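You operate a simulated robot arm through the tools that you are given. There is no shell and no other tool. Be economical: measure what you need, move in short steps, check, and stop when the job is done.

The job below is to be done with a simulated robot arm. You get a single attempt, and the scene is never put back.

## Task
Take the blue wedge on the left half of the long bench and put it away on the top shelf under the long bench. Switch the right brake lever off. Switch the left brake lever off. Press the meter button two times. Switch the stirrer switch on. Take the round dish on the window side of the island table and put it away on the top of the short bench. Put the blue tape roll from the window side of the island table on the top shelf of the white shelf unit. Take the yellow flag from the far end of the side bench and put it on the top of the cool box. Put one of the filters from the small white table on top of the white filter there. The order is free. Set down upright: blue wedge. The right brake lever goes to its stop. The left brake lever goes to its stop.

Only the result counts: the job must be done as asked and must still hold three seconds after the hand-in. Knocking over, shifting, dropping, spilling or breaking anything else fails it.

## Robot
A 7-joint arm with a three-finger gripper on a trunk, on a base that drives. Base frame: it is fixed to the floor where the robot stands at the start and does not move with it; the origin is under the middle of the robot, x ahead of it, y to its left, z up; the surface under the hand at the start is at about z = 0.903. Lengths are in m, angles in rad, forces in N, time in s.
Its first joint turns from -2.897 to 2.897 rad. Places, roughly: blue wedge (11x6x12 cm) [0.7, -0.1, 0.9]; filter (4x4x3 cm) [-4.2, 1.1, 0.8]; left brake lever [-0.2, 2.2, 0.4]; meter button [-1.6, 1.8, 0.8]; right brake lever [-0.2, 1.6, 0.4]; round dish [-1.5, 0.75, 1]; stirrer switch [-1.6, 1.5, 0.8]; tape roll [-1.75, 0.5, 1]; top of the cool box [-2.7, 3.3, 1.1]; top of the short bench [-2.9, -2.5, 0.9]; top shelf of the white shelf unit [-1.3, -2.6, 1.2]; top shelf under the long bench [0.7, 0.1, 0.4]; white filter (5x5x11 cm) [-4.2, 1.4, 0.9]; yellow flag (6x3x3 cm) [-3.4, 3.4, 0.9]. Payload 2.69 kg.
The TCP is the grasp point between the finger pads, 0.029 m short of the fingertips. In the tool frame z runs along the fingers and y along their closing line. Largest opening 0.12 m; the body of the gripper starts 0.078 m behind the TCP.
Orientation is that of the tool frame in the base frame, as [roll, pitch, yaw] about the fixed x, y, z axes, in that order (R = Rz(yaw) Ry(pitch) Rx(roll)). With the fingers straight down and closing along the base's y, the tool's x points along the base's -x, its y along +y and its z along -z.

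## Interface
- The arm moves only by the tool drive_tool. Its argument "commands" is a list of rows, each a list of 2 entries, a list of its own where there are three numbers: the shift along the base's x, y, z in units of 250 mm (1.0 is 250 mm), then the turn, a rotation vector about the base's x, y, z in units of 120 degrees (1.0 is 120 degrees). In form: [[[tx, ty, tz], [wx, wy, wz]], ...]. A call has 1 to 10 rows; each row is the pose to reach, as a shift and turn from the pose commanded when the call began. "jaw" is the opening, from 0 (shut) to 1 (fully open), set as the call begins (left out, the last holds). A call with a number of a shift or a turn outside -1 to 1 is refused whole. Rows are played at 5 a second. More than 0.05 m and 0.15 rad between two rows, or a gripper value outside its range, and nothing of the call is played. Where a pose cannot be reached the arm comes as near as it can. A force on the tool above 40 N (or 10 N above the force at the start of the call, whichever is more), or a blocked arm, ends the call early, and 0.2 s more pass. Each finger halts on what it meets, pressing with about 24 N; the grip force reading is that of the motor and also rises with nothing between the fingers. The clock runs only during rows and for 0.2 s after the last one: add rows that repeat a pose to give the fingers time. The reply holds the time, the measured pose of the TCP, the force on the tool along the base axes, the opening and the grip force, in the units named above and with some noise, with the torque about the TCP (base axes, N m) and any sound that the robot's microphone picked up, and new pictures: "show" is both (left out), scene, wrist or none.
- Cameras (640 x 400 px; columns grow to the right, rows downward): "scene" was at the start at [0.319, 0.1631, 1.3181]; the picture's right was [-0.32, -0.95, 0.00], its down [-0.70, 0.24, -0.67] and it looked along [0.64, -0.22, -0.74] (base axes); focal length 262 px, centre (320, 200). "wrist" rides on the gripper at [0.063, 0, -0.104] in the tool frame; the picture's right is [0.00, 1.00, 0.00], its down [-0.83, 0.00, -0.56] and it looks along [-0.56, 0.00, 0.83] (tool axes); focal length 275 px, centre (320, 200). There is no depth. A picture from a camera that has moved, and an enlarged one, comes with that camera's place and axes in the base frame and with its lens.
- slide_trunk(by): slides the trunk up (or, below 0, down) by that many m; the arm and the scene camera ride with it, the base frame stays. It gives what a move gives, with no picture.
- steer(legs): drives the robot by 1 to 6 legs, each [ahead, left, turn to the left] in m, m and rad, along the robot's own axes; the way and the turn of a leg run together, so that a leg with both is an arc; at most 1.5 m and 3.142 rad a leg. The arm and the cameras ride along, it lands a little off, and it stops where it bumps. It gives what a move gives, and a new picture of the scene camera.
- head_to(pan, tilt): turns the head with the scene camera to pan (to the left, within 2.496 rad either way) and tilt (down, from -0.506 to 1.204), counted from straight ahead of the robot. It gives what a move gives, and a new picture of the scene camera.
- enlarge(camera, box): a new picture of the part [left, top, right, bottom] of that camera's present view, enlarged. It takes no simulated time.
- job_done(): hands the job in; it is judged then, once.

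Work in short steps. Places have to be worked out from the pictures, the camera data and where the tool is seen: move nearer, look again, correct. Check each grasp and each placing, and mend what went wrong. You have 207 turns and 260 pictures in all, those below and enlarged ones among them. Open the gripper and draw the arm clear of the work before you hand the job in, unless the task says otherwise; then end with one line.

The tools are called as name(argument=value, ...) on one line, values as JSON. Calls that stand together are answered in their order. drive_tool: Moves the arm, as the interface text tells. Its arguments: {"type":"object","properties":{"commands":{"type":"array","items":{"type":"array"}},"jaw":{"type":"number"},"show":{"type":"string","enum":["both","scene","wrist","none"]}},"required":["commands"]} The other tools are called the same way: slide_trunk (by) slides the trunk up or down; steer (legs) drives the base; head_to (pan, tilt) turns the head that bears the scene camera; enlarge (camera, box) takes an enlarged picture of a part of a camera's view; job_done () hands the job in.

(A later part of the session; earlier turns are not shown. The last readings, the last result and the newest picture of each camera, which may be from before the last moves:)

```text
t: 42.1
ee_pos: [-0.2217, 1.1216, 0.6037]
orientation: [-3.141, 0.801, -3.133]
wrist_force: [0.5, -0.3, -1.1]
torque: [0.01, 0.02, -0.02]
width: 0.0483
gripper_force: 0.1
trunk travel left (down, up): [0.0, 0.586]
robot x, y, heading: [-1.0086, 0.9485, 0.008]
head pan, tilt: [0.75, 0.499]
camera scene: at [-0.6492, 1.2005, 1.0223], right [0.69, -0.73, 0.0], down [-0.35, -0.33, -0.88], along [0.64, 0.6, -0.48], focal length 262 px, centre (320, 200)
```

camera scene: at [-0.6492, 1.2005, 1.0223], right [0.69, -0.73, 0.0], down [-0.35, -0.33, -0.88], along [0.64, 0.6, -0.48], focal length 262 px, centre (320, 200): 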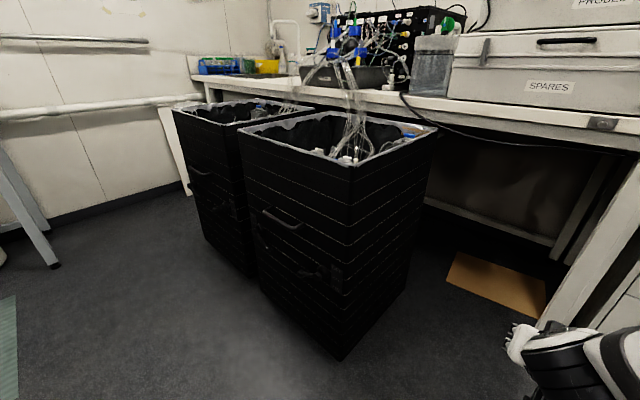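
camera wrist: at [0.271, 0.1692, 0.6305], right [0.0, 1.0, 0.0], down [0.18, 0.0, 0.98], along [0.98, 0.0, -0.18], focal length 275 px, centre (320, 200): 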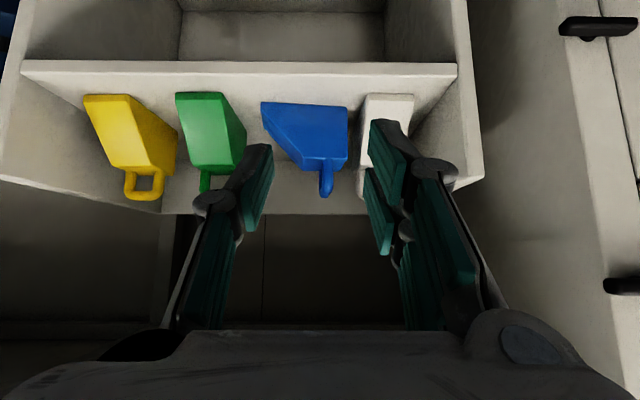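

Two black bins, each with something on the -x face. Enlarge the front faces.

enlarge(camera="scene", box=[170, 130, 360, 330])

enlarge(camera="scene", box=[240, 190, 352, 290])

```text
2.00 times, centred on (265, 230) of scene
camera zoom: at [-0.6492, 1.2005, 1.0223], right [0.69, -0.73, 0.0], down [-0.35, -0.33, -0.88], along [0.64, 0.6, -0.48], focal length 523 px, centre (430, 140)
```

zoom: 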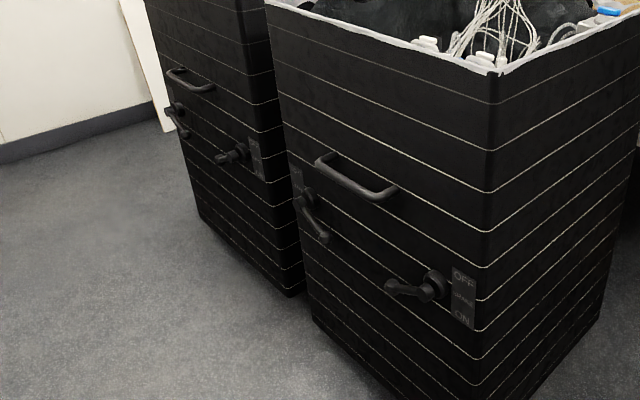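

```text
4.00 times, centred on (296, 240) of scene
camera zoom: at [-0.6492, 1.2005, 1.0223], right [0.69, -0.73, 0.0], down [-0.35, -0.33, -0.88], along [0.64, 0.6, -0.48], focal length 1046 px, centre (416, 40)
```

zoom: 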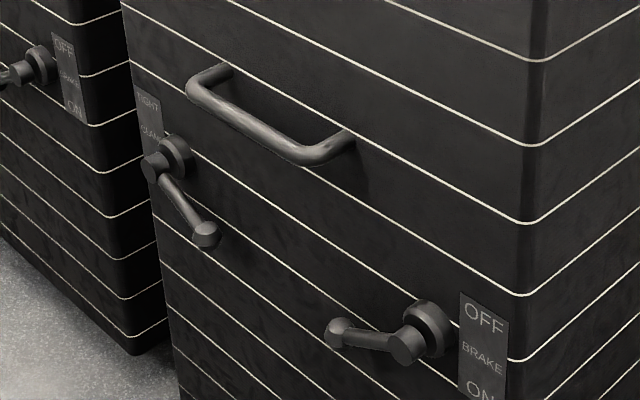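

Brake levers: pivot on the lower right of each bin, arm pointing left-down, "OFF" up, "ON" down. I'll retract the hand to be able to strafe in front of the bins.

drive_tool(commands=[[[-0.18, 0, 0], [0, 0, 0]], [[-0.36, 0, 0], [0, 0, 0]], [[-0.54, 0, 0], [0, 0, 0]], [[-0.72, 0, 0], [0, 0, 0]], [[-0.72, -0.15, 0], [0, 0, 0]], [[-0.72, -0.15, 0], [0, 0, 0]]], jaw=0, show="none")

```text
t: 43.5
ee_pos: [-0.3522, 1.1889, 0.6482]
orientation: [-3.139, 0.799, -3.135]
wrist_force: [0.1, 0.6, 0.0]
torque: [-0.01, -0.04, 0.03]
width: 0.0001
gripper_force: 24.0
out of reach, approached as far as the arm can: row 1, 2, 3, 4, 5, 6
trunk travel left (down, up): [0.0, 0.586]
robot x, y, heading: [-1.0117, 0.9478, 0.008]
head pan, tilt: [0.75, 0.499]
```

Right lever: pivot ≈(-0.21, 1.63, 0.41), tip ≈(-0.215, 1.70, 0.38), so it must go up. I'll strafe to bring the robot in front of it and look again.

steer(legs=[[-0.05, 0, 0], [0, 0.5, 0]])

head_to(pan=0.0, tilt=0.75)

```text
t: 47.0
ee_pos: [-0.4018, 1.6782, 0.6475]
orientation: [-3.138, 0.798, -3.141]
wrist_force: [0.5, -0.3, -0.3]
torque: [-0.03, 0.01, -0.03]
width: 0.0
gripper_force: 23.8
trunk travel left (down, up): [0.0, 0.586]
robot x, y, heading: [-1.0577, 1.437, 0.002]
head pan, tilt: [0.75, 0.499]
camera scene: at [-0.6999, 1.6917, 1.0223], right [0.68, -0.73, 0.0], down [-0.35, -0.33, -0.88], along [0.64, 0.6, -0.48], focal length 262 px, centre (320, 200)
```

scene: 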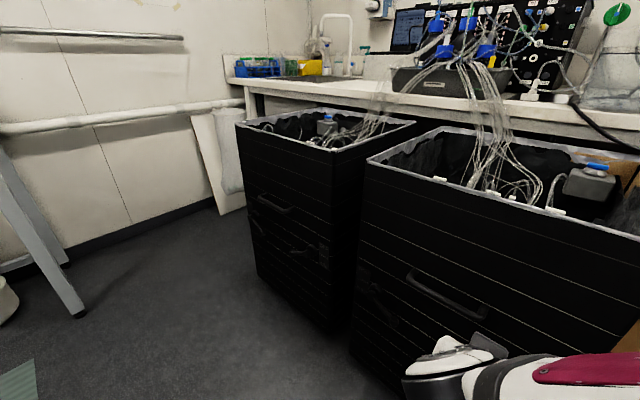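

```text
t: 48.1
ee_pos: [-0.4017, 1.6789, 0.6485]
orientation: [-3.137, 0.799, -3.139]
wrist_force: [-0.2, -1.0, 0.2]
torque: [-0.01, -0.01, -0.01]
width: 0.0001
gripper_force: 23.5
trunk travel left (down, up): [0.0, 0.586]
robot x, y, heading: [-1.0587, 1.4432, -0.001]
head pan, tilt: [0.0, 0.75]
camera scene: at [-0.6835, 1.6298, 1.0003], right [0.0, -1.0, 0.0], down [-0.68, 0.0, -0.73], along [0.73, 0.0, -0.68], focal length 262 px, centre (320, 200)
```

scene: 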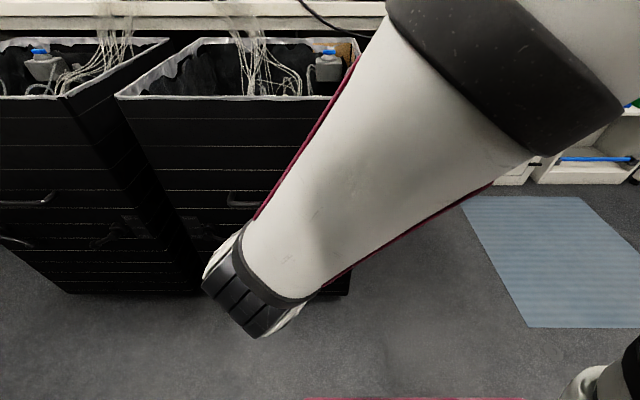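

The arm hides it from the head. I'll lower the hand and flatten the tilt a bit, then use the wrist camera.

drive_tool(commands=[[[0.05, 0, -0.15], [0, -0.05, 0]], [[0.1, 0, -0.3], [0, -0.1, 0]], [[0.15, 0, -0.45], [0, -0.1667, 0]], [[0.15, 0, -0.6], [0, -0.1667, 0]], [[0.15, 0, -0.6], [0, -0.1667, 0]]])

```text
t: 49.3
ee_pos: [-0.3629, 1.6787, 0.4971]
orientation: [-3.137, 1.149, -3.14]
wrist_force: [0.3, -0.4, 1.1]
torque: [0.01, -0.01, 0.01]
width: 0.0
gripper_force: 23.7
out of reach, approached as far as the arm can: row 1, 2, 3, 4, 5
trunk travel left (down, up): [0.0, 0.586]
robot x, y, heading: [-1.0629, 1.4418, 0.002]
head pan, tilt: [0.0, 0.75]
camera scene: at [-0.6836, 1.6298, 1.0003], right [0.0, -1.0, 0.0], down [-0.68, 0.0, -0.73], along [0.73, 0.0, -0.68], focal length 262 px, centre (320, 200)
camera wrist: at [-0.4843, 1.6798, 0.4808], right [0.0, 1.0, -0.01], down [-0.17, 0.01, 0.99], along [0.99, 0.0, 0.17], focal length 275 px, centre (320, 200)
```

scene: 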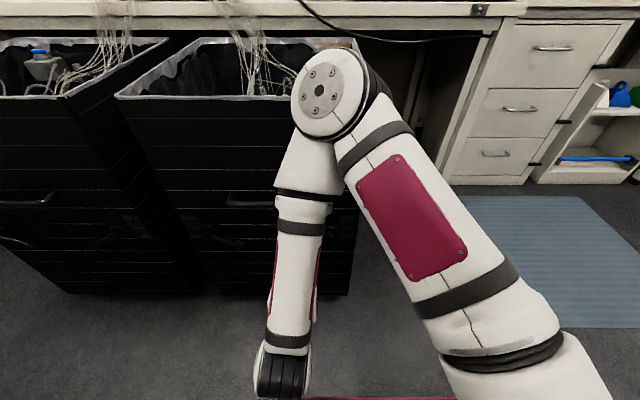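
wrist: 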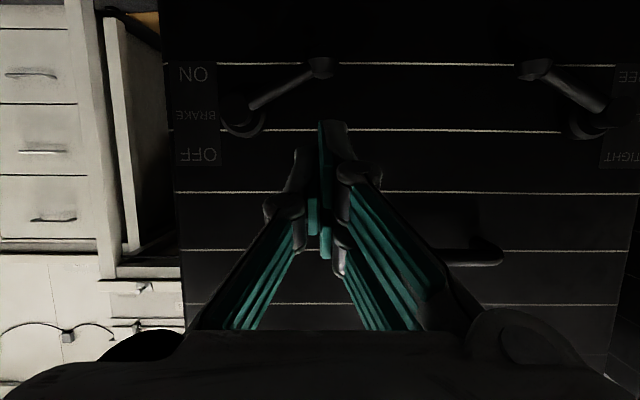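

The wrist camera shows the brake lever: pivot y≈1.60 z≈0.44, tip y≈1.68 z≈0.40, with OFF up. I'll go under the tip and forward.

drive_tool(commands=[[[0, -0.01, -0.16], [0, 0, 0]], [[0, -0.028, -0.32], [0, 0, 0]], [[0, -0.028, -0.48], [0, 0, 0]], [[0.18, -0.028, -0.48], [0, 0, 0]], [[0.36, -0.028, -0.48], [0, 0, 0]], [[0.36, -0.028, -0.48], [0, 0, 0]]])

```text
t: 50.7
ee_pos: [-0.272, 1.6715, 0.376]
orientation: [-3.137, 1.147, -3.137]
wrist_force: [0.4, 0.0, 0.1]
torque: [-0.01, 0.03, 0.02]
width: 0.0
gripper_force: 23.9
trunk travel left (down, up): [0.0, 0.586]
robot x, y, heading: [-1.0591, 1.4415, 0.004]
head pan, tilt: [0.0, 0.75]
camera scene: at [-0.6835, 1.6297, 1.0003], right [0.0, -1.0, 0.0], down [-0.68, 0.0, -0.73], along [0.73, 0.0, -0.68], focal length 262 px, centre (320, 200)
camera wrist: at [-0.3944, 1.6718, 0.3611], right [0.0, 1.0, -0.01], down [-0.16, 0.01, 0.99], along [0.99, 0.0, 0.16], focal length 275 px, centre (320, 200)
```

scene: 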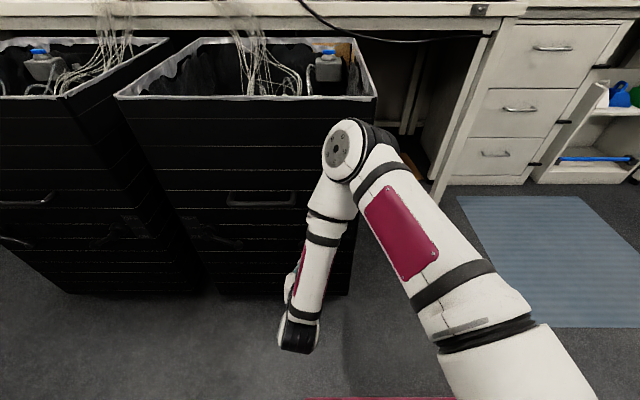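
wrist: 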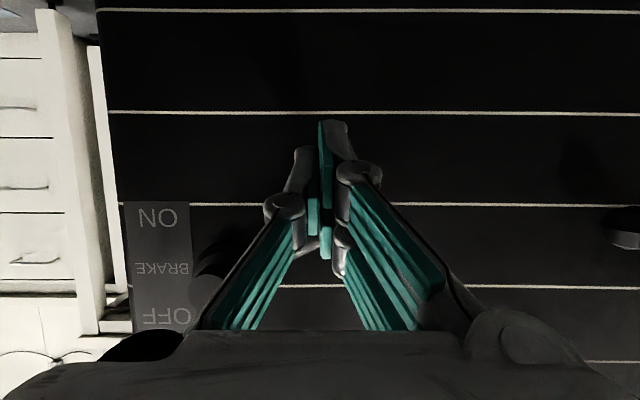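

Now forward 5 cm to get beneath the lever.

drive_tool(commands=[[[0.1, 0, -0.02], [0, 0, 0]], [[0.2, 0, -0.02], [0, 0, 0]], [[0.2, 0, -0.02], [0, 0, 0]]], show="wrist")

```text
t: 51.3
ee_pos: [-0.2355, 1.674, 0.3696]
orientation: [-3.133, 1.137, -3.132]
wrist_force: [-3.5, -0.7, -0.9]
torque: [0.0, -0.06, 0.06]
width: 0.0
gripper_force: 24.1
trunk travel left (down, up): [0.0, 0.586]
robot x, y, heading: [-1.061, 1.4414, -0.001]
head pan, tilt: [0.0, 0.75]
stopped in row 2: the force on the tool passed its limit at 73 N (the readings are from after the stop); the commanded pose is now the measured one
camera wrist: at [-0.3566, 1.6726, 0.3548], right [0.0, 1.0, -0.01], down [-0.15, 0.01, 0.99], along [0.99, 0.0, 0.15], focal length 275 px, centre (320, 200)
```

wrist: 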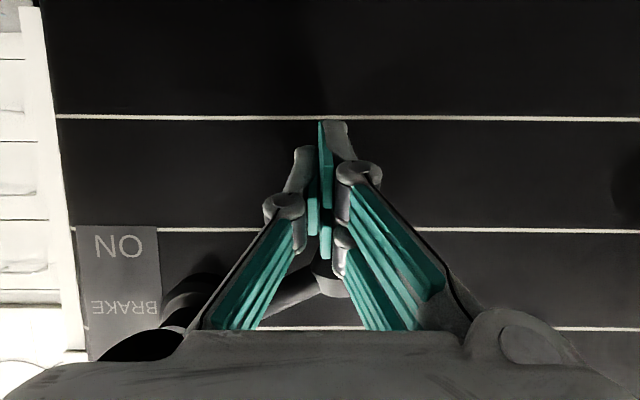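

The fingertips touched the bin face (x≈-0.207) just below the lever. Back off 1 cm and sweep upward.

drive_tool(commands=[[[-0.05, 0, 0], [0, 0, 0]], [[-0.05, 0, 0.05], [0, 0, 0]], [[-0.05, 0, 0.1], [0, 0, 0]], [[-0.05, 0, 0.15], [0, 0, 0]], [[-0.05, 0, 0.2], [0, 0, 0]], [[-0.05, 0, 0.24], [0, 0, 0]], [[-0.05, 0, 0.28], [0, 0, 0]], [[-0.05, 0, 0.32], [0, 0, 0]], [[-0.05, 0, 0.36], [0, 0, 0]]], show="wrist")

```text
t: 53.3
ee_pos: [-0.2482, 1.6722, 0.454]
orientation: [-3.126, 1.123, -3.123]
wrist_force: [-1.6, 0.7, -34.3]
torque: [-0.25, 0.36, 0.02]
width: 0.0002
gripper_force: 24.0
trunk travel left (down, up): [0.0, 0.586]
robot x, y, heading: [-1.0611, 1.441, -0.0]
head pan, tilt: [0.0, 0.75]
camera wrist: at [-0.3703, 1.6717, 0.4418], right [0.0, 1.0, -0.01], down [-0.14, 0.01, 0.99], along [0.99, 0.01, 0.14], focal length 275 px, centre (320, 200)
```

wrist: 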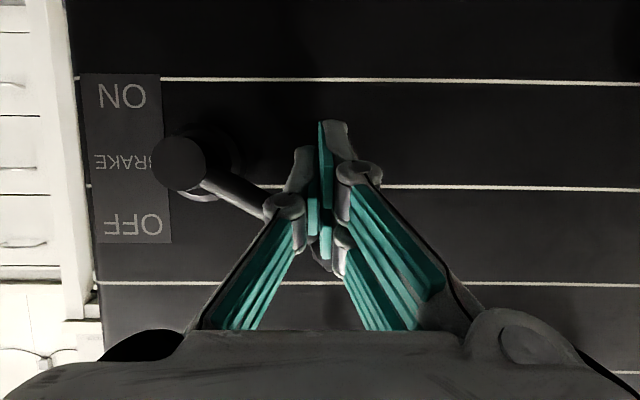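

The lever now points up about 27° with 34 N of resistance, apparently its stop. Press slightly more to be sure.

drive_tool(commands=[[[0, 0, 0.015], [0, 0, 0]], [[0, 0, 0.03], [0, 0, 0]], [[0, 0, 0.045], [0, 0, 0]]], show="wrist")

```text
t: 53.6
ee_pos: [-0.2494, 1.6717, 0.4556]
orientation: [-3.123, 1.117, -3.12]
wrist_force: [-4.5, 1.0, -12.6]
torque: [-0.11, 0.09, 0.05]
width: 0.0
gripper_force: 24.0
trunk travel left (down, up): [0.0, 0.586]
robot x, y, heading: [-1.0643, 1.4389, 0.001]
head pan, tilt: [0.0, 0.75]
stopped in row 1: the force on the tool passed its limit at 49 N (the readings are from after the stop); the commanded pose is now the measured one
camera wrist: at [-0.3723, 1.671, 0.4429], right [0.0, 1.0, -0.01], down [-0.14, 0.01, 0.99], along [0.99, 0.01, 0.14], focal length 275 px, centre (320, 200)
```

wrist: 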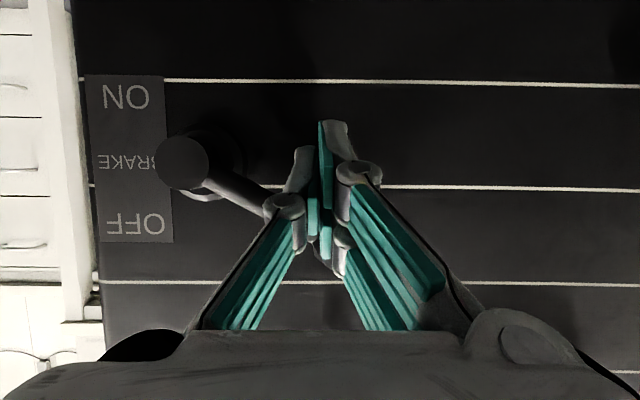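

Stopped hard at its stop. Drop a touch, withdraw and check.

drive_tool(commands=[[[0, 0, -0.06], [0, 0, 0]], [[-0.15, 0, -0.06], [0, 0, 0]], [[-0.3, 0, -0.06], [0, 0, 0]], [[-0.45, 0, 0.05], [0, 0, 0]], [[-0.45, 0, 0.15], [0, 0, 0]], [[-0.45, 0, 0.15], [0, 0, 0]]], show="wrist")

```text
t: 55.0
ee_pos: [-0.3595, 1.6771, 0.4935]
orientation: [-3.12, 1.124, -3.125]
wrist_force: [0.0, -0.5, -0.3]
torque: [0.02, 0.01, 0.0]
width: 0.0
gripper_force: 24.5
out of reach, approached as far as the arm can: row 5, 6
trunk travel left (down, up): [0.0, 0.586]
robot x, y, heading: [-1.0647, 1.441, 0.001]
head pan, tilt: [0.0, 0.75]
camera wrist: at [-0.4819, 1.6766, 0.4794], right [0.0, 1.0, -0.01], down [-0.14, 0.01, 0.99], along [0.99, 0.0, 0.14], focal length 275 px, centre (320, 200)
```

wrist: 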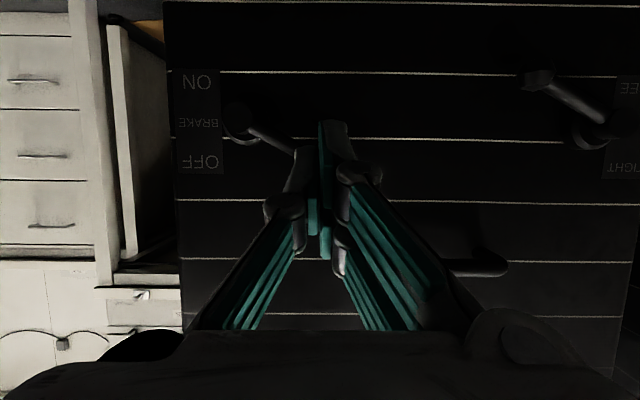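

Right lever holds at OFF. Strafe left 0.6 m to the left bin's lever.

steer(legs=[[0, 0.6, 0]])

enlarge(camera="wrist", box=[0, 0, 640, 400])

```text
t: 58.4
ee_pos: [-0.3591, 2.2699, 0.491]
orientation: [-3.122, 1.124, -3.126]
wrist_force: [0.5, -0.3, -0.2]
torque: [0.0, 0.04, 0.02]
width: 0.0
gripper_force: 23.5
trunk travel left (down, up): [0.0, 0.586]
robot x, y, heading: [-1.0609, 2.0364, -0.002]
head pan, tilt: [0.0, 0.75]
camera scene: at [-0.6832, 2.2234, 1.0003], right [0.0, -1.0, 0.0], down [-0.68, 0.0, -0.73], along [0.73, 0.0, -0.68], focal length 262 px, centre (320, 200)
```

scene: 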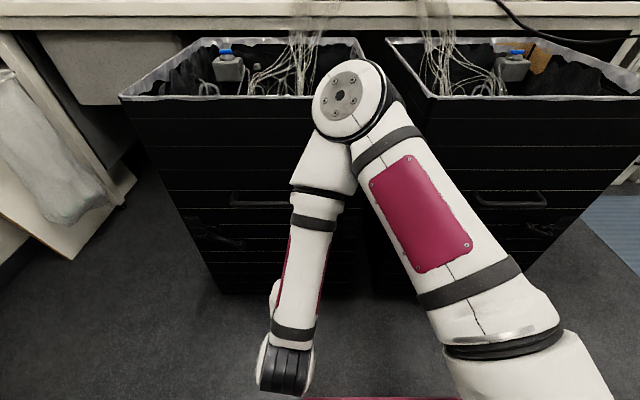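

```text
1.00 times, centred on (320, 200) of wrist (not enlarged: the box is as wide or as high as the picture)
camera zoom: at [-0.4813, 2.2697, 0.4791], right [0.0, 1.0, -0.01], down [-0.14, 0.01, 0.99], along [0.99, 0.0, 0.14], focal length 275 px, centre (320, 200)
```

zoom: 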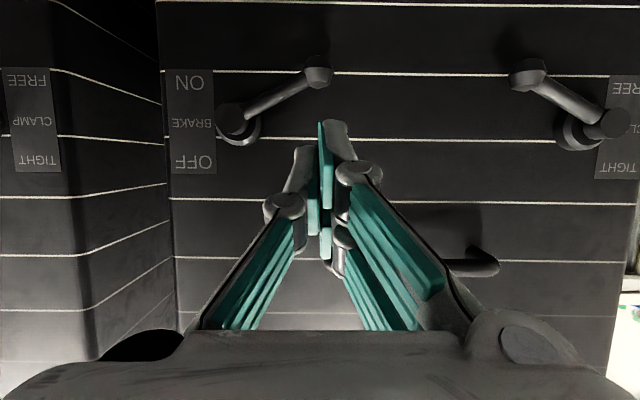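

Same geometry as before. Go down, then forward beneath the lever tip.

drive_tool(commands=[[[0, -0.01, -0.16], [0, 0, 0]], [[0, -0.02, -0.32], [0, 0, 0]], [[0, -0.02, -0.49], [0, 0, 0]], [[0.15, -0.02, -0.49], [0, 0, 0]], [[0.3, -0.02, -0.49], [0, 0, 0]], [[0.44, -0.02, -0.49], [0, 0, 0]], [[0.44, -0.02, -0.49], [0, 0, 0]]], show="wrist")

```text
t: 60.0
ee_pos: [-0.2485, 2.2642, 0.3684]
orientation: [-3.121, 1.122, -3.125]
wrist_force: [0.3, 0.0, 0.2]
torque: [-0.01, -0.01, -0.02]
width: 0.0
gripper_force: 24.3
trunk travel left (down, up): [0.0, 0.586]
robot x, y, heading: [-1.0607, 2.0352, -0.003]
head pan, tilt: [0.0, 0.75]
camera wrist: at [-0.3711, 2.2644, 0.3568], right [0.0, 1.0, -0.01], down [-0.14, 0.01, 0.99], along [0.99, 0.0, 0.14], focal length 275 px, centre (320, 200)
```

wrist: 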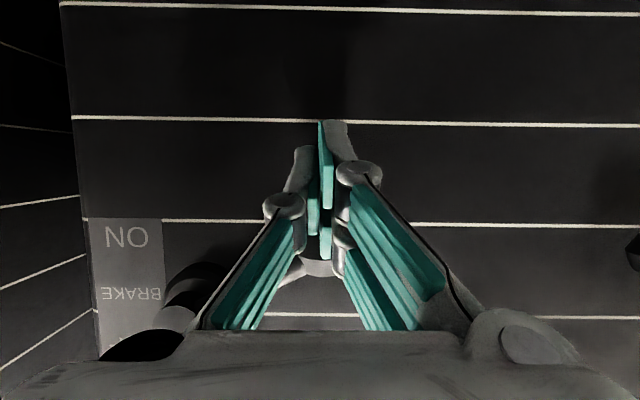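

Positioned under the lever. Sweep up to the stop.

drive_tool(commands=[[[0, 0, 0.05], [0, 0, 0]], [[0, 0, 0.1], [0, 0, 0]], [[0, 0, 0.15], [0, 0, 0]], [[0, 0, 0.2], [0, 0, 0]], [[0, 0, 0.25], [0, 0, 0]], [[0, 0, 0.29], [0, 0, 0]], [[0, 0, 0.33], [0, 0, 0]], [[0, 0, 0.36], [0, 0, 0]], [[0, 0, 0.39], [0, 0, 0]], [[0, 0, 0.42], [0, 0, 0]]], show="wrist")

```text
t: 61.9
ee_pos: [-0.2524, 2.2641, 0.4559]
orientation: [-3.112, 1.102, -3.118]
wrist_force: [-3.8, 0.0, -11.8]
torque: [-0.01, 0.14, 0.07]
width: 0.0
gripper_force: 24.3
trunk travel left (down, up): [0.0, 0.586]
robot x, y, heading: [-1.062, 2.0336, -0.003]
head pan, tilt: [0.0, 0.75]
stopped in row 9: the force on the tool passed its limit at 48 N (the readings are from after the stop); the commanded pose is now the measured one
camera wrist: at [-0.3755, 2.2631, 0.4465], right [0.0, 1.0, -0.02], down [-0.12, 0.02, 0.99], along [0.99, 0.0, 0.12], focal length 275 px, centre (320, 200)
```

wrist: 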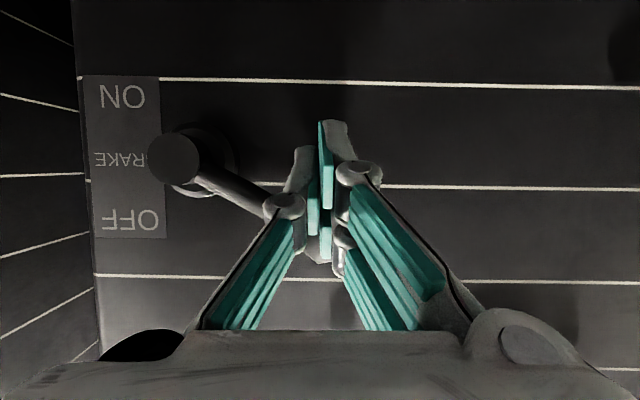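

The left lever reached its stop. Withdraw the same way.

drive_tool(commands=[[[0, 0, -0.06], [0, 0, 0]], [[-0.15, 0, -0.06], [0, 0, 0]], [[-0.3, 0, -0.06], [0, 0, 0]], [[-0.45, 0, 0.05], [0, 0, 0]], [[-0.45, 0, 0.15], [0, 0, 0]], [[-0.45, 0, 0.15], [0, 0, 0]]], show="wrist")

head_to(pan=2.45, tilt=0.4)

```text
t: 63.3
ee_pos: [-0.3608, 2.272, 0.4915]
orientation: [-3.115, 1.106, -3.121]
wrist_force: [-0.4, 0.5, -0.6]
torque: [-0.01, 0.0, -0.01]
width: 0.0
gripper_force: 24.6
out of reach, approached as far as the arm can: row 5, 6
trunk travel left (down, up): [0.0, 0.586]
robot x, y, heading: [-1.0628, 2.037, -0.003]
head pan, tilt: [0.0, 0.75]
camera wrist: at [-0.483, 2.2709, 0.4817], right [0.0, 1.0, -0.02], down [-0.12, 0.02, 0.99], along [0.99, 0.0, 0.12], focal length 275 px, centre (320, 200)
```

wrist: 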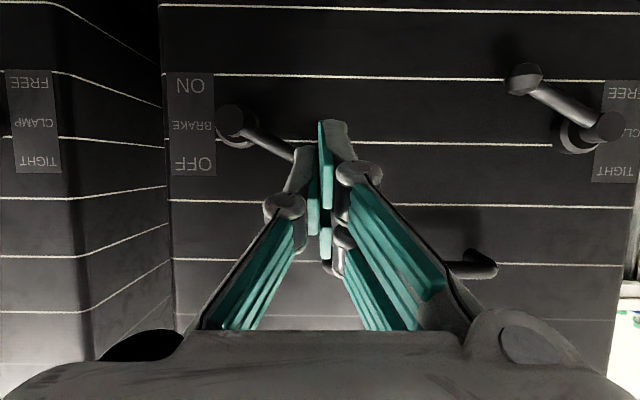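

```text
t: 65.6
ee_pos: [-0.3607, 2.271, 0.4919]
orientation: [-3.114, 1.107, -3.121]
wrist_force: [-0.2, 0.4, 0.1]
torque: [-0.01, -0.01, 0.02]
width: 0.0001
gripper_force: 24.2
trunk travel left (down, up): [0.0, 0.586]
robot x, y, heading: [-1.06, 2.034, 0.001]
head pan, tilt: [2.45, 0.4]
camera scene: at [-0.8374, 2.2827, 1.0314], right [0.64, 0.77, 0.0], down [0.3, -0.25, -0.92], along [-0.71, 0.59, -0.39], focal length 262 px, centre (320, 200)
```

scene: 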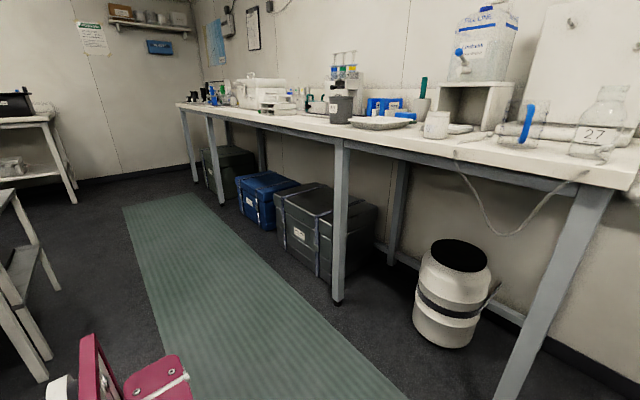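

Both levers are OFF. Next the meter table behind me: raise the trunk so the hand clears everything, then turn around.

slide_trunk(by=0.58)

steer(legs=[[0.1, 0, 0], [0, 0, -3.14]])

head_to(pan=0.4, tilt=0.7)

```text
refused: 0.58 is not a number from -0.4 to 0.4
```

```text
t: 68.5
ee_pos: [-0.2225, 2.0326, 0.4911]
orientation: [3.132, 1.095, 2.813]
wrist_force: [0.4, 0.2, -0.2]
torque: [-0.02, -0.02, 0.01]
width: 0.0
gripper_force: 23.8
trunk travel left (down, up): [0.0, 0.586]
robot x, y, heading: [-0.9629, 2.0355, -0.34]
head pan, tilt: [2.45, 0.4]
stopped in leg 2: the force on the tool passed its limit at 74 N (the readings are from after the stop); the commanded pose is now the measured one
camera scene: at [-0.6674, 2.1937, 1.0314], right [0.86, 0.51, 0.0], down [0.2, -0.33, -0.92], along [-0.47, 0.79, -0.39], focal length 262 px, centre (320, 200)
```

scene: 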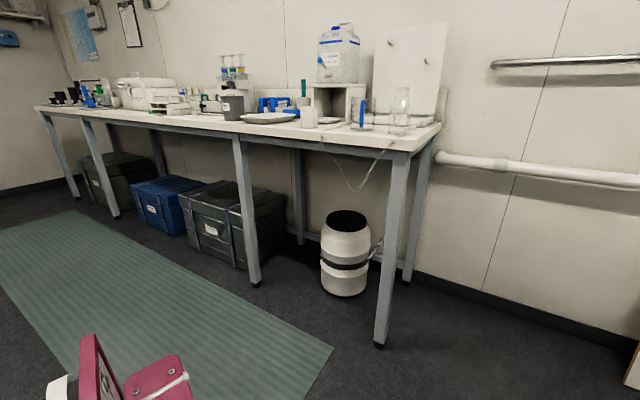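

```text
t: 70.4
ee_pos: [-0.2235, 2.0335, 0.4924]
orientation: [3.134, 1.094, 2.815]
wrist_force: [-0.6, -0.2, 0.0]
torque: [-0.02, 0.02, -0.02]
width: 0.0004
gripper_force: 24.2
trunk travel left (down, up): [0.0, 0.586]
robot x, y, heading: [-0.9596, 2.0326, -0.343]
head pan, tilt: [0.4, 0.7]
camera scene: at [-0.535, 2.1194, 1.0045], right [0.06, -1.0, 0.0], down [-0.64, -0.04, -0.76], along [0.76, 0.05, -0.64], focal length 262 px, centre (320, 200)
```

scene: 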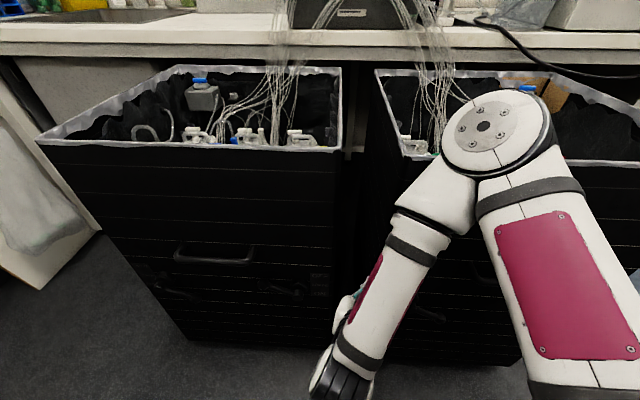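

A mistake: the trunk call was refused and the turn went ahead, touching the bins. Pull the base straight back first, then inspect.

steer(legs=[[-0.2, 0, 0]])

```text
t: 72.0
ee_pos: [-0.4153, 2.1015, 0.4911]
orientation: [3.133, 1.094, 2.814]
wrist_force: [-0.1, -0.5, -0.6]
torque: [0.03, 0.0, 0.0]
width: 0.0002
gripper_force: 24.1
trunk travel left (down, up): [0.0, 0.586]
robot x, y, heading: [-1.1514, 2.1003, -0.339]
head pan, tilt: [0.4, 0.7]
camera scene: at [-0.7259, 2.1866, 1.0045], right [0.06, -1.0, 0.0], down [-0.64, -0.04, -0.76], along [0.76, 0.05, -0.64], focal length 262 px, centre (320, 200)
```

scene: 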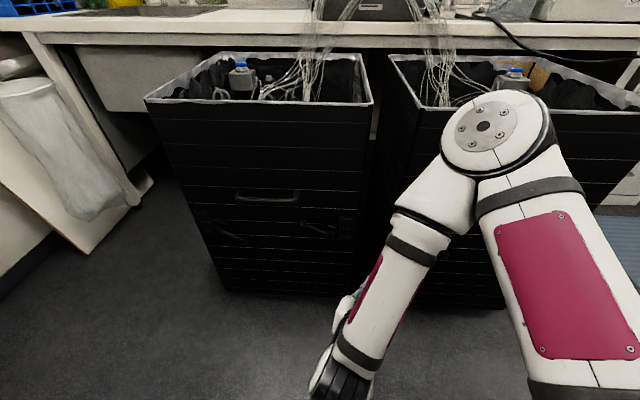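

enlarge(camera="scene", box=[190, 170, 400, 300])

enlarge(camera="wrist", box=[0, 0, 640, 400])

```text
3.05 times, centred on (295, 235) of scene
camera zoom: at [-0.7259, 2.1866, 1.0045], right [0.06, -1.0, 0.0], down [-0.64, -0.04, -0.76], along [0.76, 0.05, -0.64], focal length 797 px, centre (396, 93)
```

zoom: 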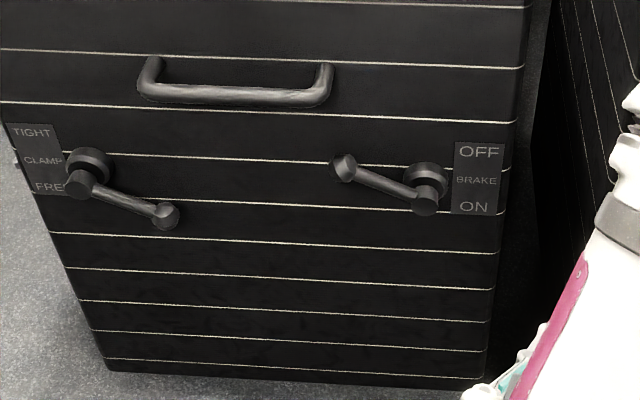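

```text
1.00 times, centred on (320, 200) of wrist (not enlarged: the box is as wide or as high as the picture)
camera zoom: at [-0.5309, 2.1387, 0.4821], right [0.31, 0.95, 0.0], down [-0.11, 0.04, 0.99], along [0.94, -0.31, 0.11], focal length 275 px, centre (320, 200)
```

zoom: 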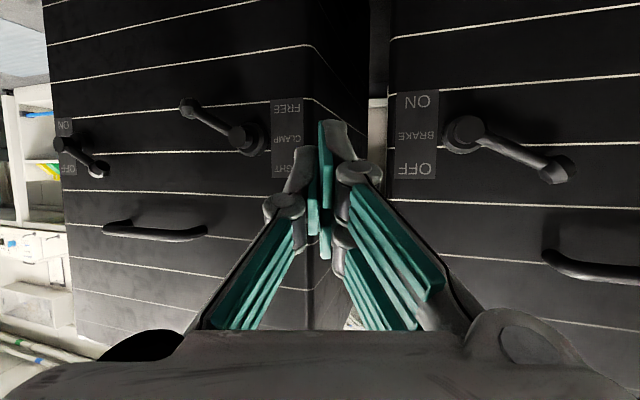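

Lever states are intact (left brake OFF, clamps unchanged) and the bins look in place. Now raise the trunk in two valid steps before turning.

slide_trunk(by=0.4)

slide_trunk(by=0.15)

head_to(pan=-2.3, tilt=0.6)

```text
t: 75.9
ee_pos: [-0.4152, 2.1001, 0.8914]
orientation: [3.135, 1.094, 2.814]
wrist_force: [0.3, -0.5, 0.3]
torque: [0.01, 0.04, -0.01]
width: 0.0001
gripper_force: 24.5
trunk travel left (down, up): [-0.4, 0.186]
robot x, y, heading: [-1.1555, 2.103, -0.34]
head pan, tilt: [0.4, 0.7]
```

```text
t: 77.6
ee_pos: [-0.4138, 2.0995, 1.0413]
orientation: [3.135, 1.094, 2.814]
wrist_force: [-0.4, -0.2, 0.2]
torque: [0.0, 0.0, 0.01]
width: 0.0
gripper_force: 23.9
trunk travel left (down, up): [-0.55, 0.036]
robot x, y, heading: [-1.1535, 2.1065, -0.335]
head pan, tilt: [0.4, 0.7]
```

```text
t: 80.0
ee_pos: [-0.4145, 2.1009, 1.042]
orientation: [3.133, 1.095, 2.814]
wrist_force: [-0.5, 0.7, 0.7]
torque: [0.0, -0.02, -0.03]
width: 0.0003
gripper_force: 23.8
trunk travel left (down, up): [-0.55, 0.036]
robot x, y, heading: [-1.152, 2.1028, -0.338]
head pan, tilt: [-2.3, 0.6]
camera scene: at [-1.1006, 2.2142, 1.5629], right [-0.48, 0.88, 0.0], down [0.5, 0.27, -0.83], along [-0.72, -0.4, -0.56], focal length 262 px, centre (320, 200)
```

scene: 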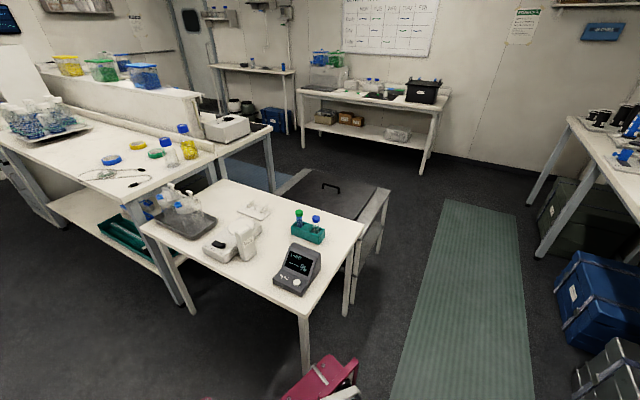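

Great overview of the meter table. Enlarge the meter and stirrer.

enlarge(camera="scene", box=[180, 190, 340, 310])

enlarge(camera="scene", box=[0, 80, 210, 200])

```text
3.33 times, centred on (260, 250) of scene
camera zoom: at [-1.1006, 2.2142, 1.5629], right [-0.48, 0.88, 0.0], down [0.5, 0.27, -0.83], along [-0.72, -0.4, -0.56], focal length 872 px, centre (520, 33)
```

zoom: 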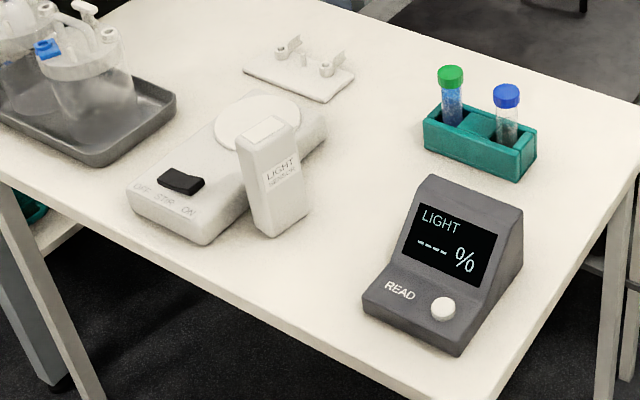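

```text
3.05 times, centred on (105, 140) of scene
camera zoom: at [-1.1006, 2.2142, 1.5629], right [-0.48, 0.88, 0.0], down [0.5, 0.27, -0.83], along [-0.72, -0.4, -0.56], focal length 797 px, centre (975, 383)
```

zoom: 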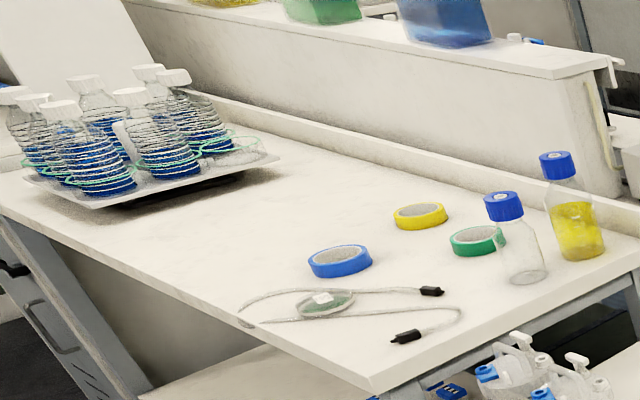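

Meter button ≈(-1.58,1.86,0.82); stirrer rocker ≈(-1.59,1.46,0.80), ON at the +y side, with a light sensor standing close. Turn and reposition to (-0.9,1.75) facing -x.

steer(legs=[[0, 0, -1.2], [0.35, 0.28, 0], [0, 0, -1.6]])

head_to(pan=0.0, tilt=0.85)

```text
t: 89.7
ee_pos: [-1.5657, 1.5257, 1.041]
orientation: [3.132, 1.094, 0.0]
wrist_force: [-0.3, 0.7, 0.0]
torque: [0.0, 0.0, -0.05]
width: 0.0
gripper_force: 23.8
trunk travel left (down, up): [-0.55, 0.036]
robot x, y, heading: [-0.8661, 1.7605, 3.126]
head pan, tilt: [-2.3, 0.6]
camera scene: at [-0.8805, 1.6359, 1.5629], right [0.74, -0.68, 0.0], down [-0.38, -0.42, -0.83], along [0.56, 0.61, -0.56], focal length 262 px, centre (320, 200)
```

scene: 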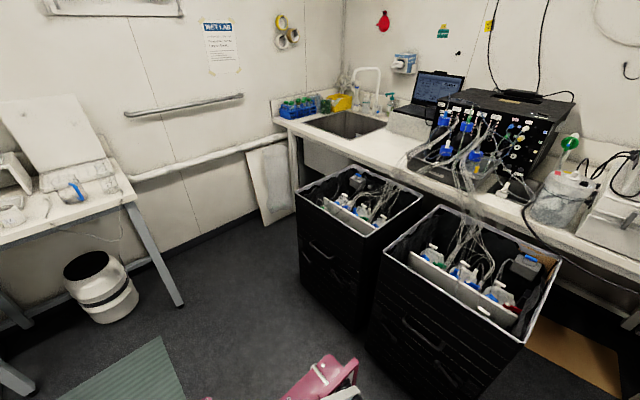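

```text
t: 91.8
ee_pos: [-1.5648, 1.526, 1.0407]
orientation: [3.133, 1.094, 0.0]
wrist_force: [-0.6, 0.9, 0.7]
torque: [0.03, 0.01, -0.03]
width: 0.0
gripper_force: 23.8
trunk travel left (down, up): [-0.55, 0.036]
robot x, y, heading: [-0.8672, 1.7634, 3.132]
head pan, tilt: [0.0, 0.85]
camera scene: at [-1.0184, 1.5718, 1.542], right [0.01, 1.0, 0.0], down [0.75, -0.01, -0.66], along [-0.66, 0.01, -0.75], focal length 262 px, centre (320, 200)
```

scene: 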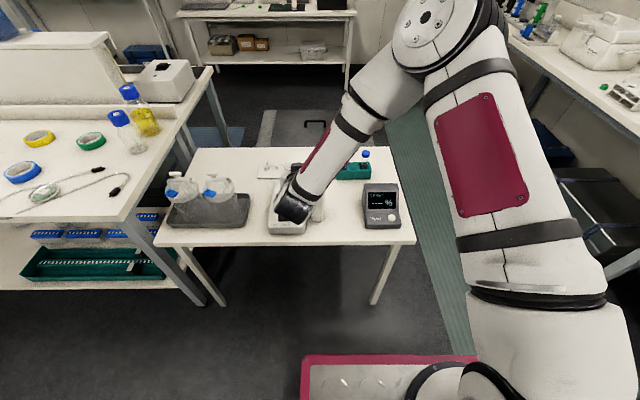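

Meter button triangulates to ≈(-1.606, 1.839, 0.772). Turn the tool straight down while moving toward the meter.

drive_tool(commands=[[[0, 0.12, 0.05], [0, -0.0653, 0]], [[0, 0.24, 0.1], [0, -0.1306, 0]], [[0, 0.36, 0.1], [0, -0.1959, 0]], [[0, 0.48, 0.1], [0, -0.2612, 0]], [[0, 0.6, 0.1], [0, -0.3265, 0]], [[0, 0.72, 0.1], [0, -0.3918, 0]], [[0, 0.84, 0.1], [0, -0.4571, 0]], [[0, 0.96, 0.1], [0, -0.5224, 0]], [[0, 0.96, 0.1], [0, -0.5224, 0]]])

```text
t: 93.8
ee_pos: [-1.565, 1.7662, 1.067]
orientation: [3.132, 0.0, 0.0]
wrist_force: [0.5, 0.2, -0.3]
torque: [0.01, -0.04, -0.01]
width: 0.0
gripper_force: 23.9
trunk travel left (down, up): [-0.55, 0.036]
robot x, y, heading: [-0.8668, 1.7574, 3.129]
head pan, tilt: [0.0, 0.85]
camera scene: at [-1.0184, 1.5718, 1.542], right [0.01, 1.0, 0.0], down [0.75, -0.01, -0.66], along [-0.66, 0.01, -0.75], focal length 262 px, centre (320, 200)
camera wrist: at [-1.5031, 1.7671, 1.1696], right [0.0, -1.0, 0.01], down [-0.83, 0.0, 0.56], along [-0.56, -0.01, -0.83], focal length 275 px, centre (320, 200)
```

scene: 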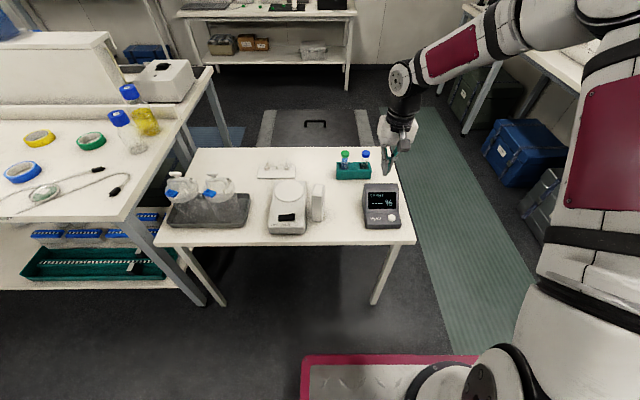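
wrist: 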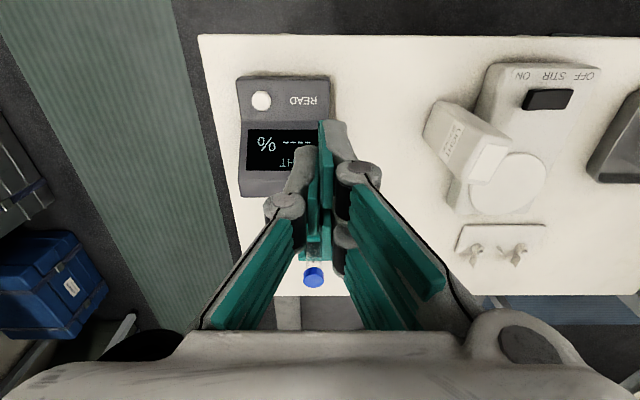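

Button from the wrist view: ≈(-1.602, 1.847, 0.775). Move above it.

drive_tool(commands=[[[-0.075, 0.16, 0], [0, 0, 0]], [[-0.15, 0.32, 0], [0, 0, 0]], [[-0.15, 0.32, -0.19], [0, 0, 0]], [[-0.15, 0.32, -0.38], [0, 0, 0]], [[-0.15, 0.32, -0.57], [0, 0, 0]], [[-0.15, 0.32, -0.72], [0, 0, 0]], [[-0.15, 0.32, -0.86], [0, 0, 0]], [[-0.15, 0.32, -0.86], [0, 0, 0]]])

enlarge(camera="scene", box=[340, 160, 440, 240])

```text
t: 95.6
ee_pos: [-1.6029, 1.8459, 0.8514]
orientation: [3.134, 0.003, 0.001]
wrist_force: [0.0, 0.6, 0.2]
torque: [0.0, 0.0, 0.01]
width: 0.0
gripper_force: 23.9
trunk travel left (down, up): [-0.55, 0.036]
robot x, y, heading: [-0.8642, 1.7632, 3.131]
head pan, tilt: [0.0, 0.85]
camera scene: at [-1.0184, 1.5718, 1.542], right [0.01, 1.0, 0.0], down [0.75, -0.01, -0.66], along [-0.66, 0.01, -0.75], focal length 262 px, centre (320, 200)
camera wrist: at [-1.5405, 1.8469, 0.9547], right [0.0, -1.0, 0.01], down [-0.83, 0.0, 0.56], along [-0.56, -0.01, -0.83], focal length 275 px, centre (320, 200)
```

scene: 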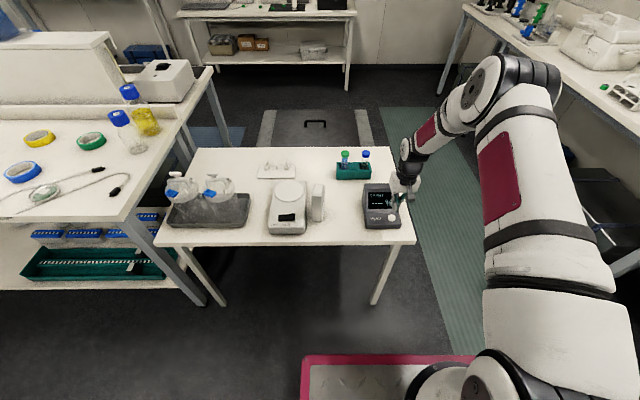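
wrist: 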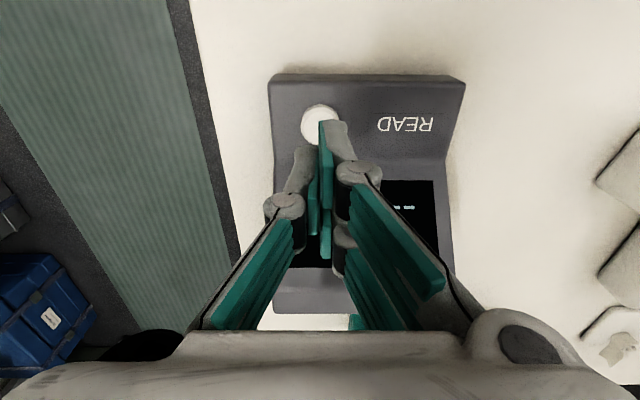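

```text
5.00 times, centred on (390, 200) of scene
camera zoom: at [-1.0184, 1.5718, 1.542], right [0.01, 1.0, 0.0], down [0.75, -0.01, -0.66], along [-0.66, 0.01, -0.75], focal length 1308 px, centre (-30, 200)
```

zoom: 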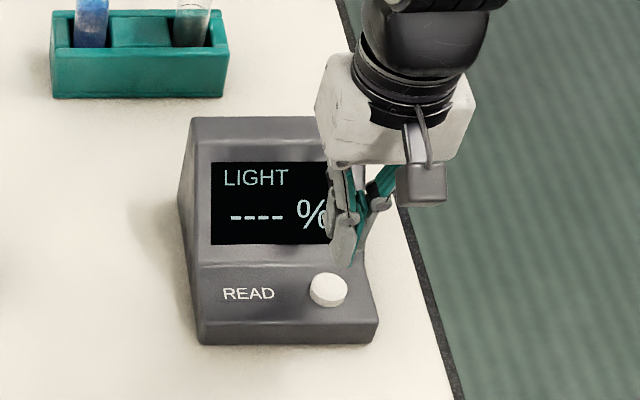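

Aligned above the button. Press down slowly.

drive_tool(commands=[[[0.01, 0, -0.1], [0, 0, 0]], [[0.01, 0, -0.15], [0, 0, 0]], [[0.01, 0, -0.17], [0, 0, 0]], [[0.01, 0, -0.185], [0, 0, 0]], [[0.01, 0, -0.2], [0, 0, 0]], [[0.01, 0, -0.215], [0, 0, 0]], [[0.01, 0, -0.23], [0, 0, 0]]], show="wrist")

enlarge(camera="scene", box=[340, 160, 440, 240])

```text
t: 97.2
ee_pos: [-1.6002, 1.8459, 0.7962]
orientation: [3.133, 0.004, 0.001]
wrist_force: [5.7, -1.3, 30.6]
torque: [-0.1, -0.2, 0.06]
width: 0.0062
gripper_force: 27.8
trunk travel left (down, up): [-0.55, 0.036]
robot x, y, heading: [-0.8662, 1.7633, 3.137]
head pan, tilt: [0.0, 0.85]
heard: click
camera wrist: at [-1.5379, 1.8468, 0.8993], right [0.0, -1.0, 0.01], down [-0.83, 0.0, 0.56], along [-0.56, -0.01, -0.83], focal length 275 px, centre (320, 200)
```

wrist: 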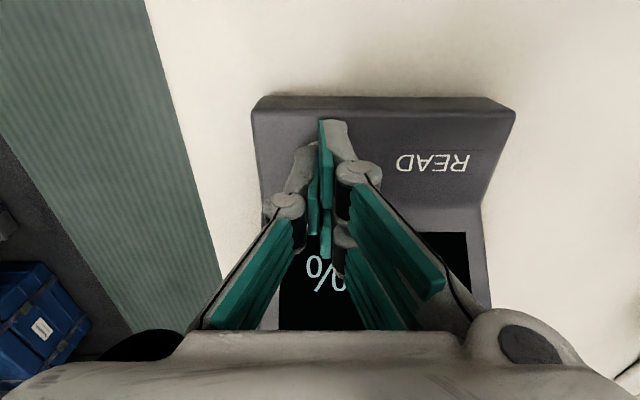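

```text
5.00 times, centred on (390, 200) of scene
camera zoom: at [-1.0167, 1.5716, 1.5424], right [0.01, 1.0, 0.0], down [0.75, -0.01, -0.66], along [-0.66, 0.01, -0.75], focal length 1308 px, centre (-30, 200)
```

zoom: 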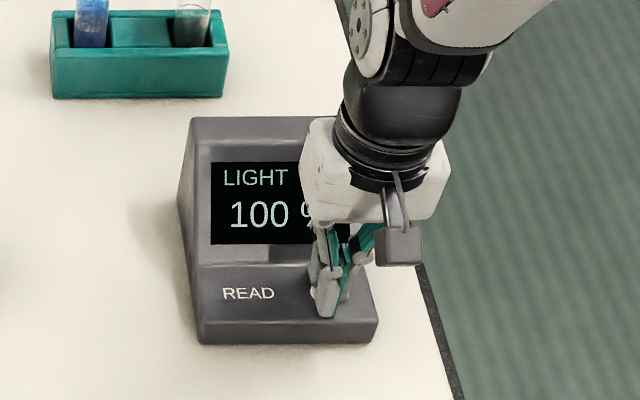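

Click heard and the display reads 100 %. Release upward.

drive_tool(commands=[[[0, 0, 0.05], [0, 0, 0]], [[0, 0, 0.12], [0, 0, 0]], [[0, 0, 0.12], [0, 0, 0]]], show="none")

enlarge(camera="scene", box=[340, 160, 440, 240])

```text
t: 98.0
ee_pos: [-1.5994, 1.8442, 0.8231]
orientation: [3.135, 0.0, -0.001]
wrist_force: [0.9, 0.2, -0.3]
torque: [0.01, 0.01, -0.06]
width: 0.0
gripper_force: 28.8
trunk travel left (down, up): [-0.55, 0.036]
robot x, y, heading: [-0.8603, 1.764, 3.128]
head pan, tilt: [0.0, 0.85]
```

```text
5.00 times, centred on (390, 200) of scene
camera zoom: at [-1.0185, 1.5719, 1.542], right [0.01, 1.0, 0.0], down [0.75, -0.01, -0.66], along [-0.66, 0.01, -0.75], focal length 1308 px, centre (-30, 200)
```

zoom: 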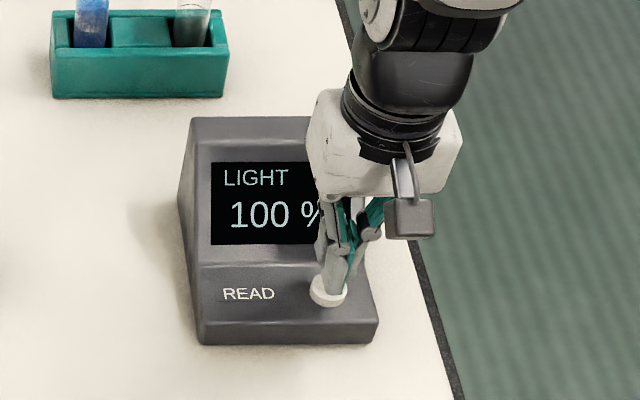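

Released. Second press by the same depth.

drive_tool(commands=[[[0, 0, -0.06], [0, 0, 0]], [[0, 0, -0.08], [0, 0, 0]], [[0, 0, -0.1], [0, 0, 0]], [[0, 0, -0.12], [0, 0, 0]], [[0, 0, -0.12], [0, 0, 0]]], show="none")

```text
t: 99.2
ee_pos: [-1.6012, 1.845, 0.7969]
orientation: [3.135, 0.002, 0.0]
wrist_force: [6.4, -3.3, 34.7]
torque: [-0.11, -0.22, -0.03]
width: 0.0061
gripper_force: 29.1
trunk travel left (down, up): [-0.55, 0.036]
robot x, y, heading: [-0.8672, 1.761, 3.131]
head pan, tilt: [0.0, 0.85]
heard: click
```

Second click. Lift away and go toward the stirrer.

drive_tool(commands=[[[0, 0, 0.1], [0, 0, 0]], [[0, 0, 0.3], [0, 0, 0]], [[0, 0, 0.5], [0, 0, 0]], [[0, 0, 0.7], [0, 0, 0]], [[0.1, -0.16, 0.8], [0, 0, 0]], [[0.1, -0.36, 0.8], [0, 0, 0]], [[0.1, -0.56, 0.8], [0, 0, 0]], [[0.1, -0.76, 0.8], [0, 0, 0]], [[0.1, -0.96, 0.8], [0, 0, 0]], [[0.1, -0.96, 0.8], [0, 0, 0]]])

enlarge(camera="scene", box=[250, 160, 350, 240])

```text
refused: row 5 steps farther than a row can; nothing moved
```

```text
5.00 times, centred on (300, 200) of scene
camera zoom: at [-1.0166, 1.5715, 1.5423], right [0.01, 1.0, 0.0], down [0.75, -0.01, -0.66], along [-0.66, 0.01, -0.75], focal length 1308 px, centre (420, 200)
```

zoom: 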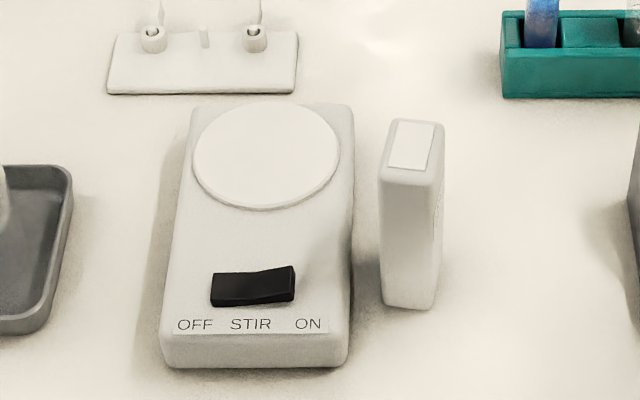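

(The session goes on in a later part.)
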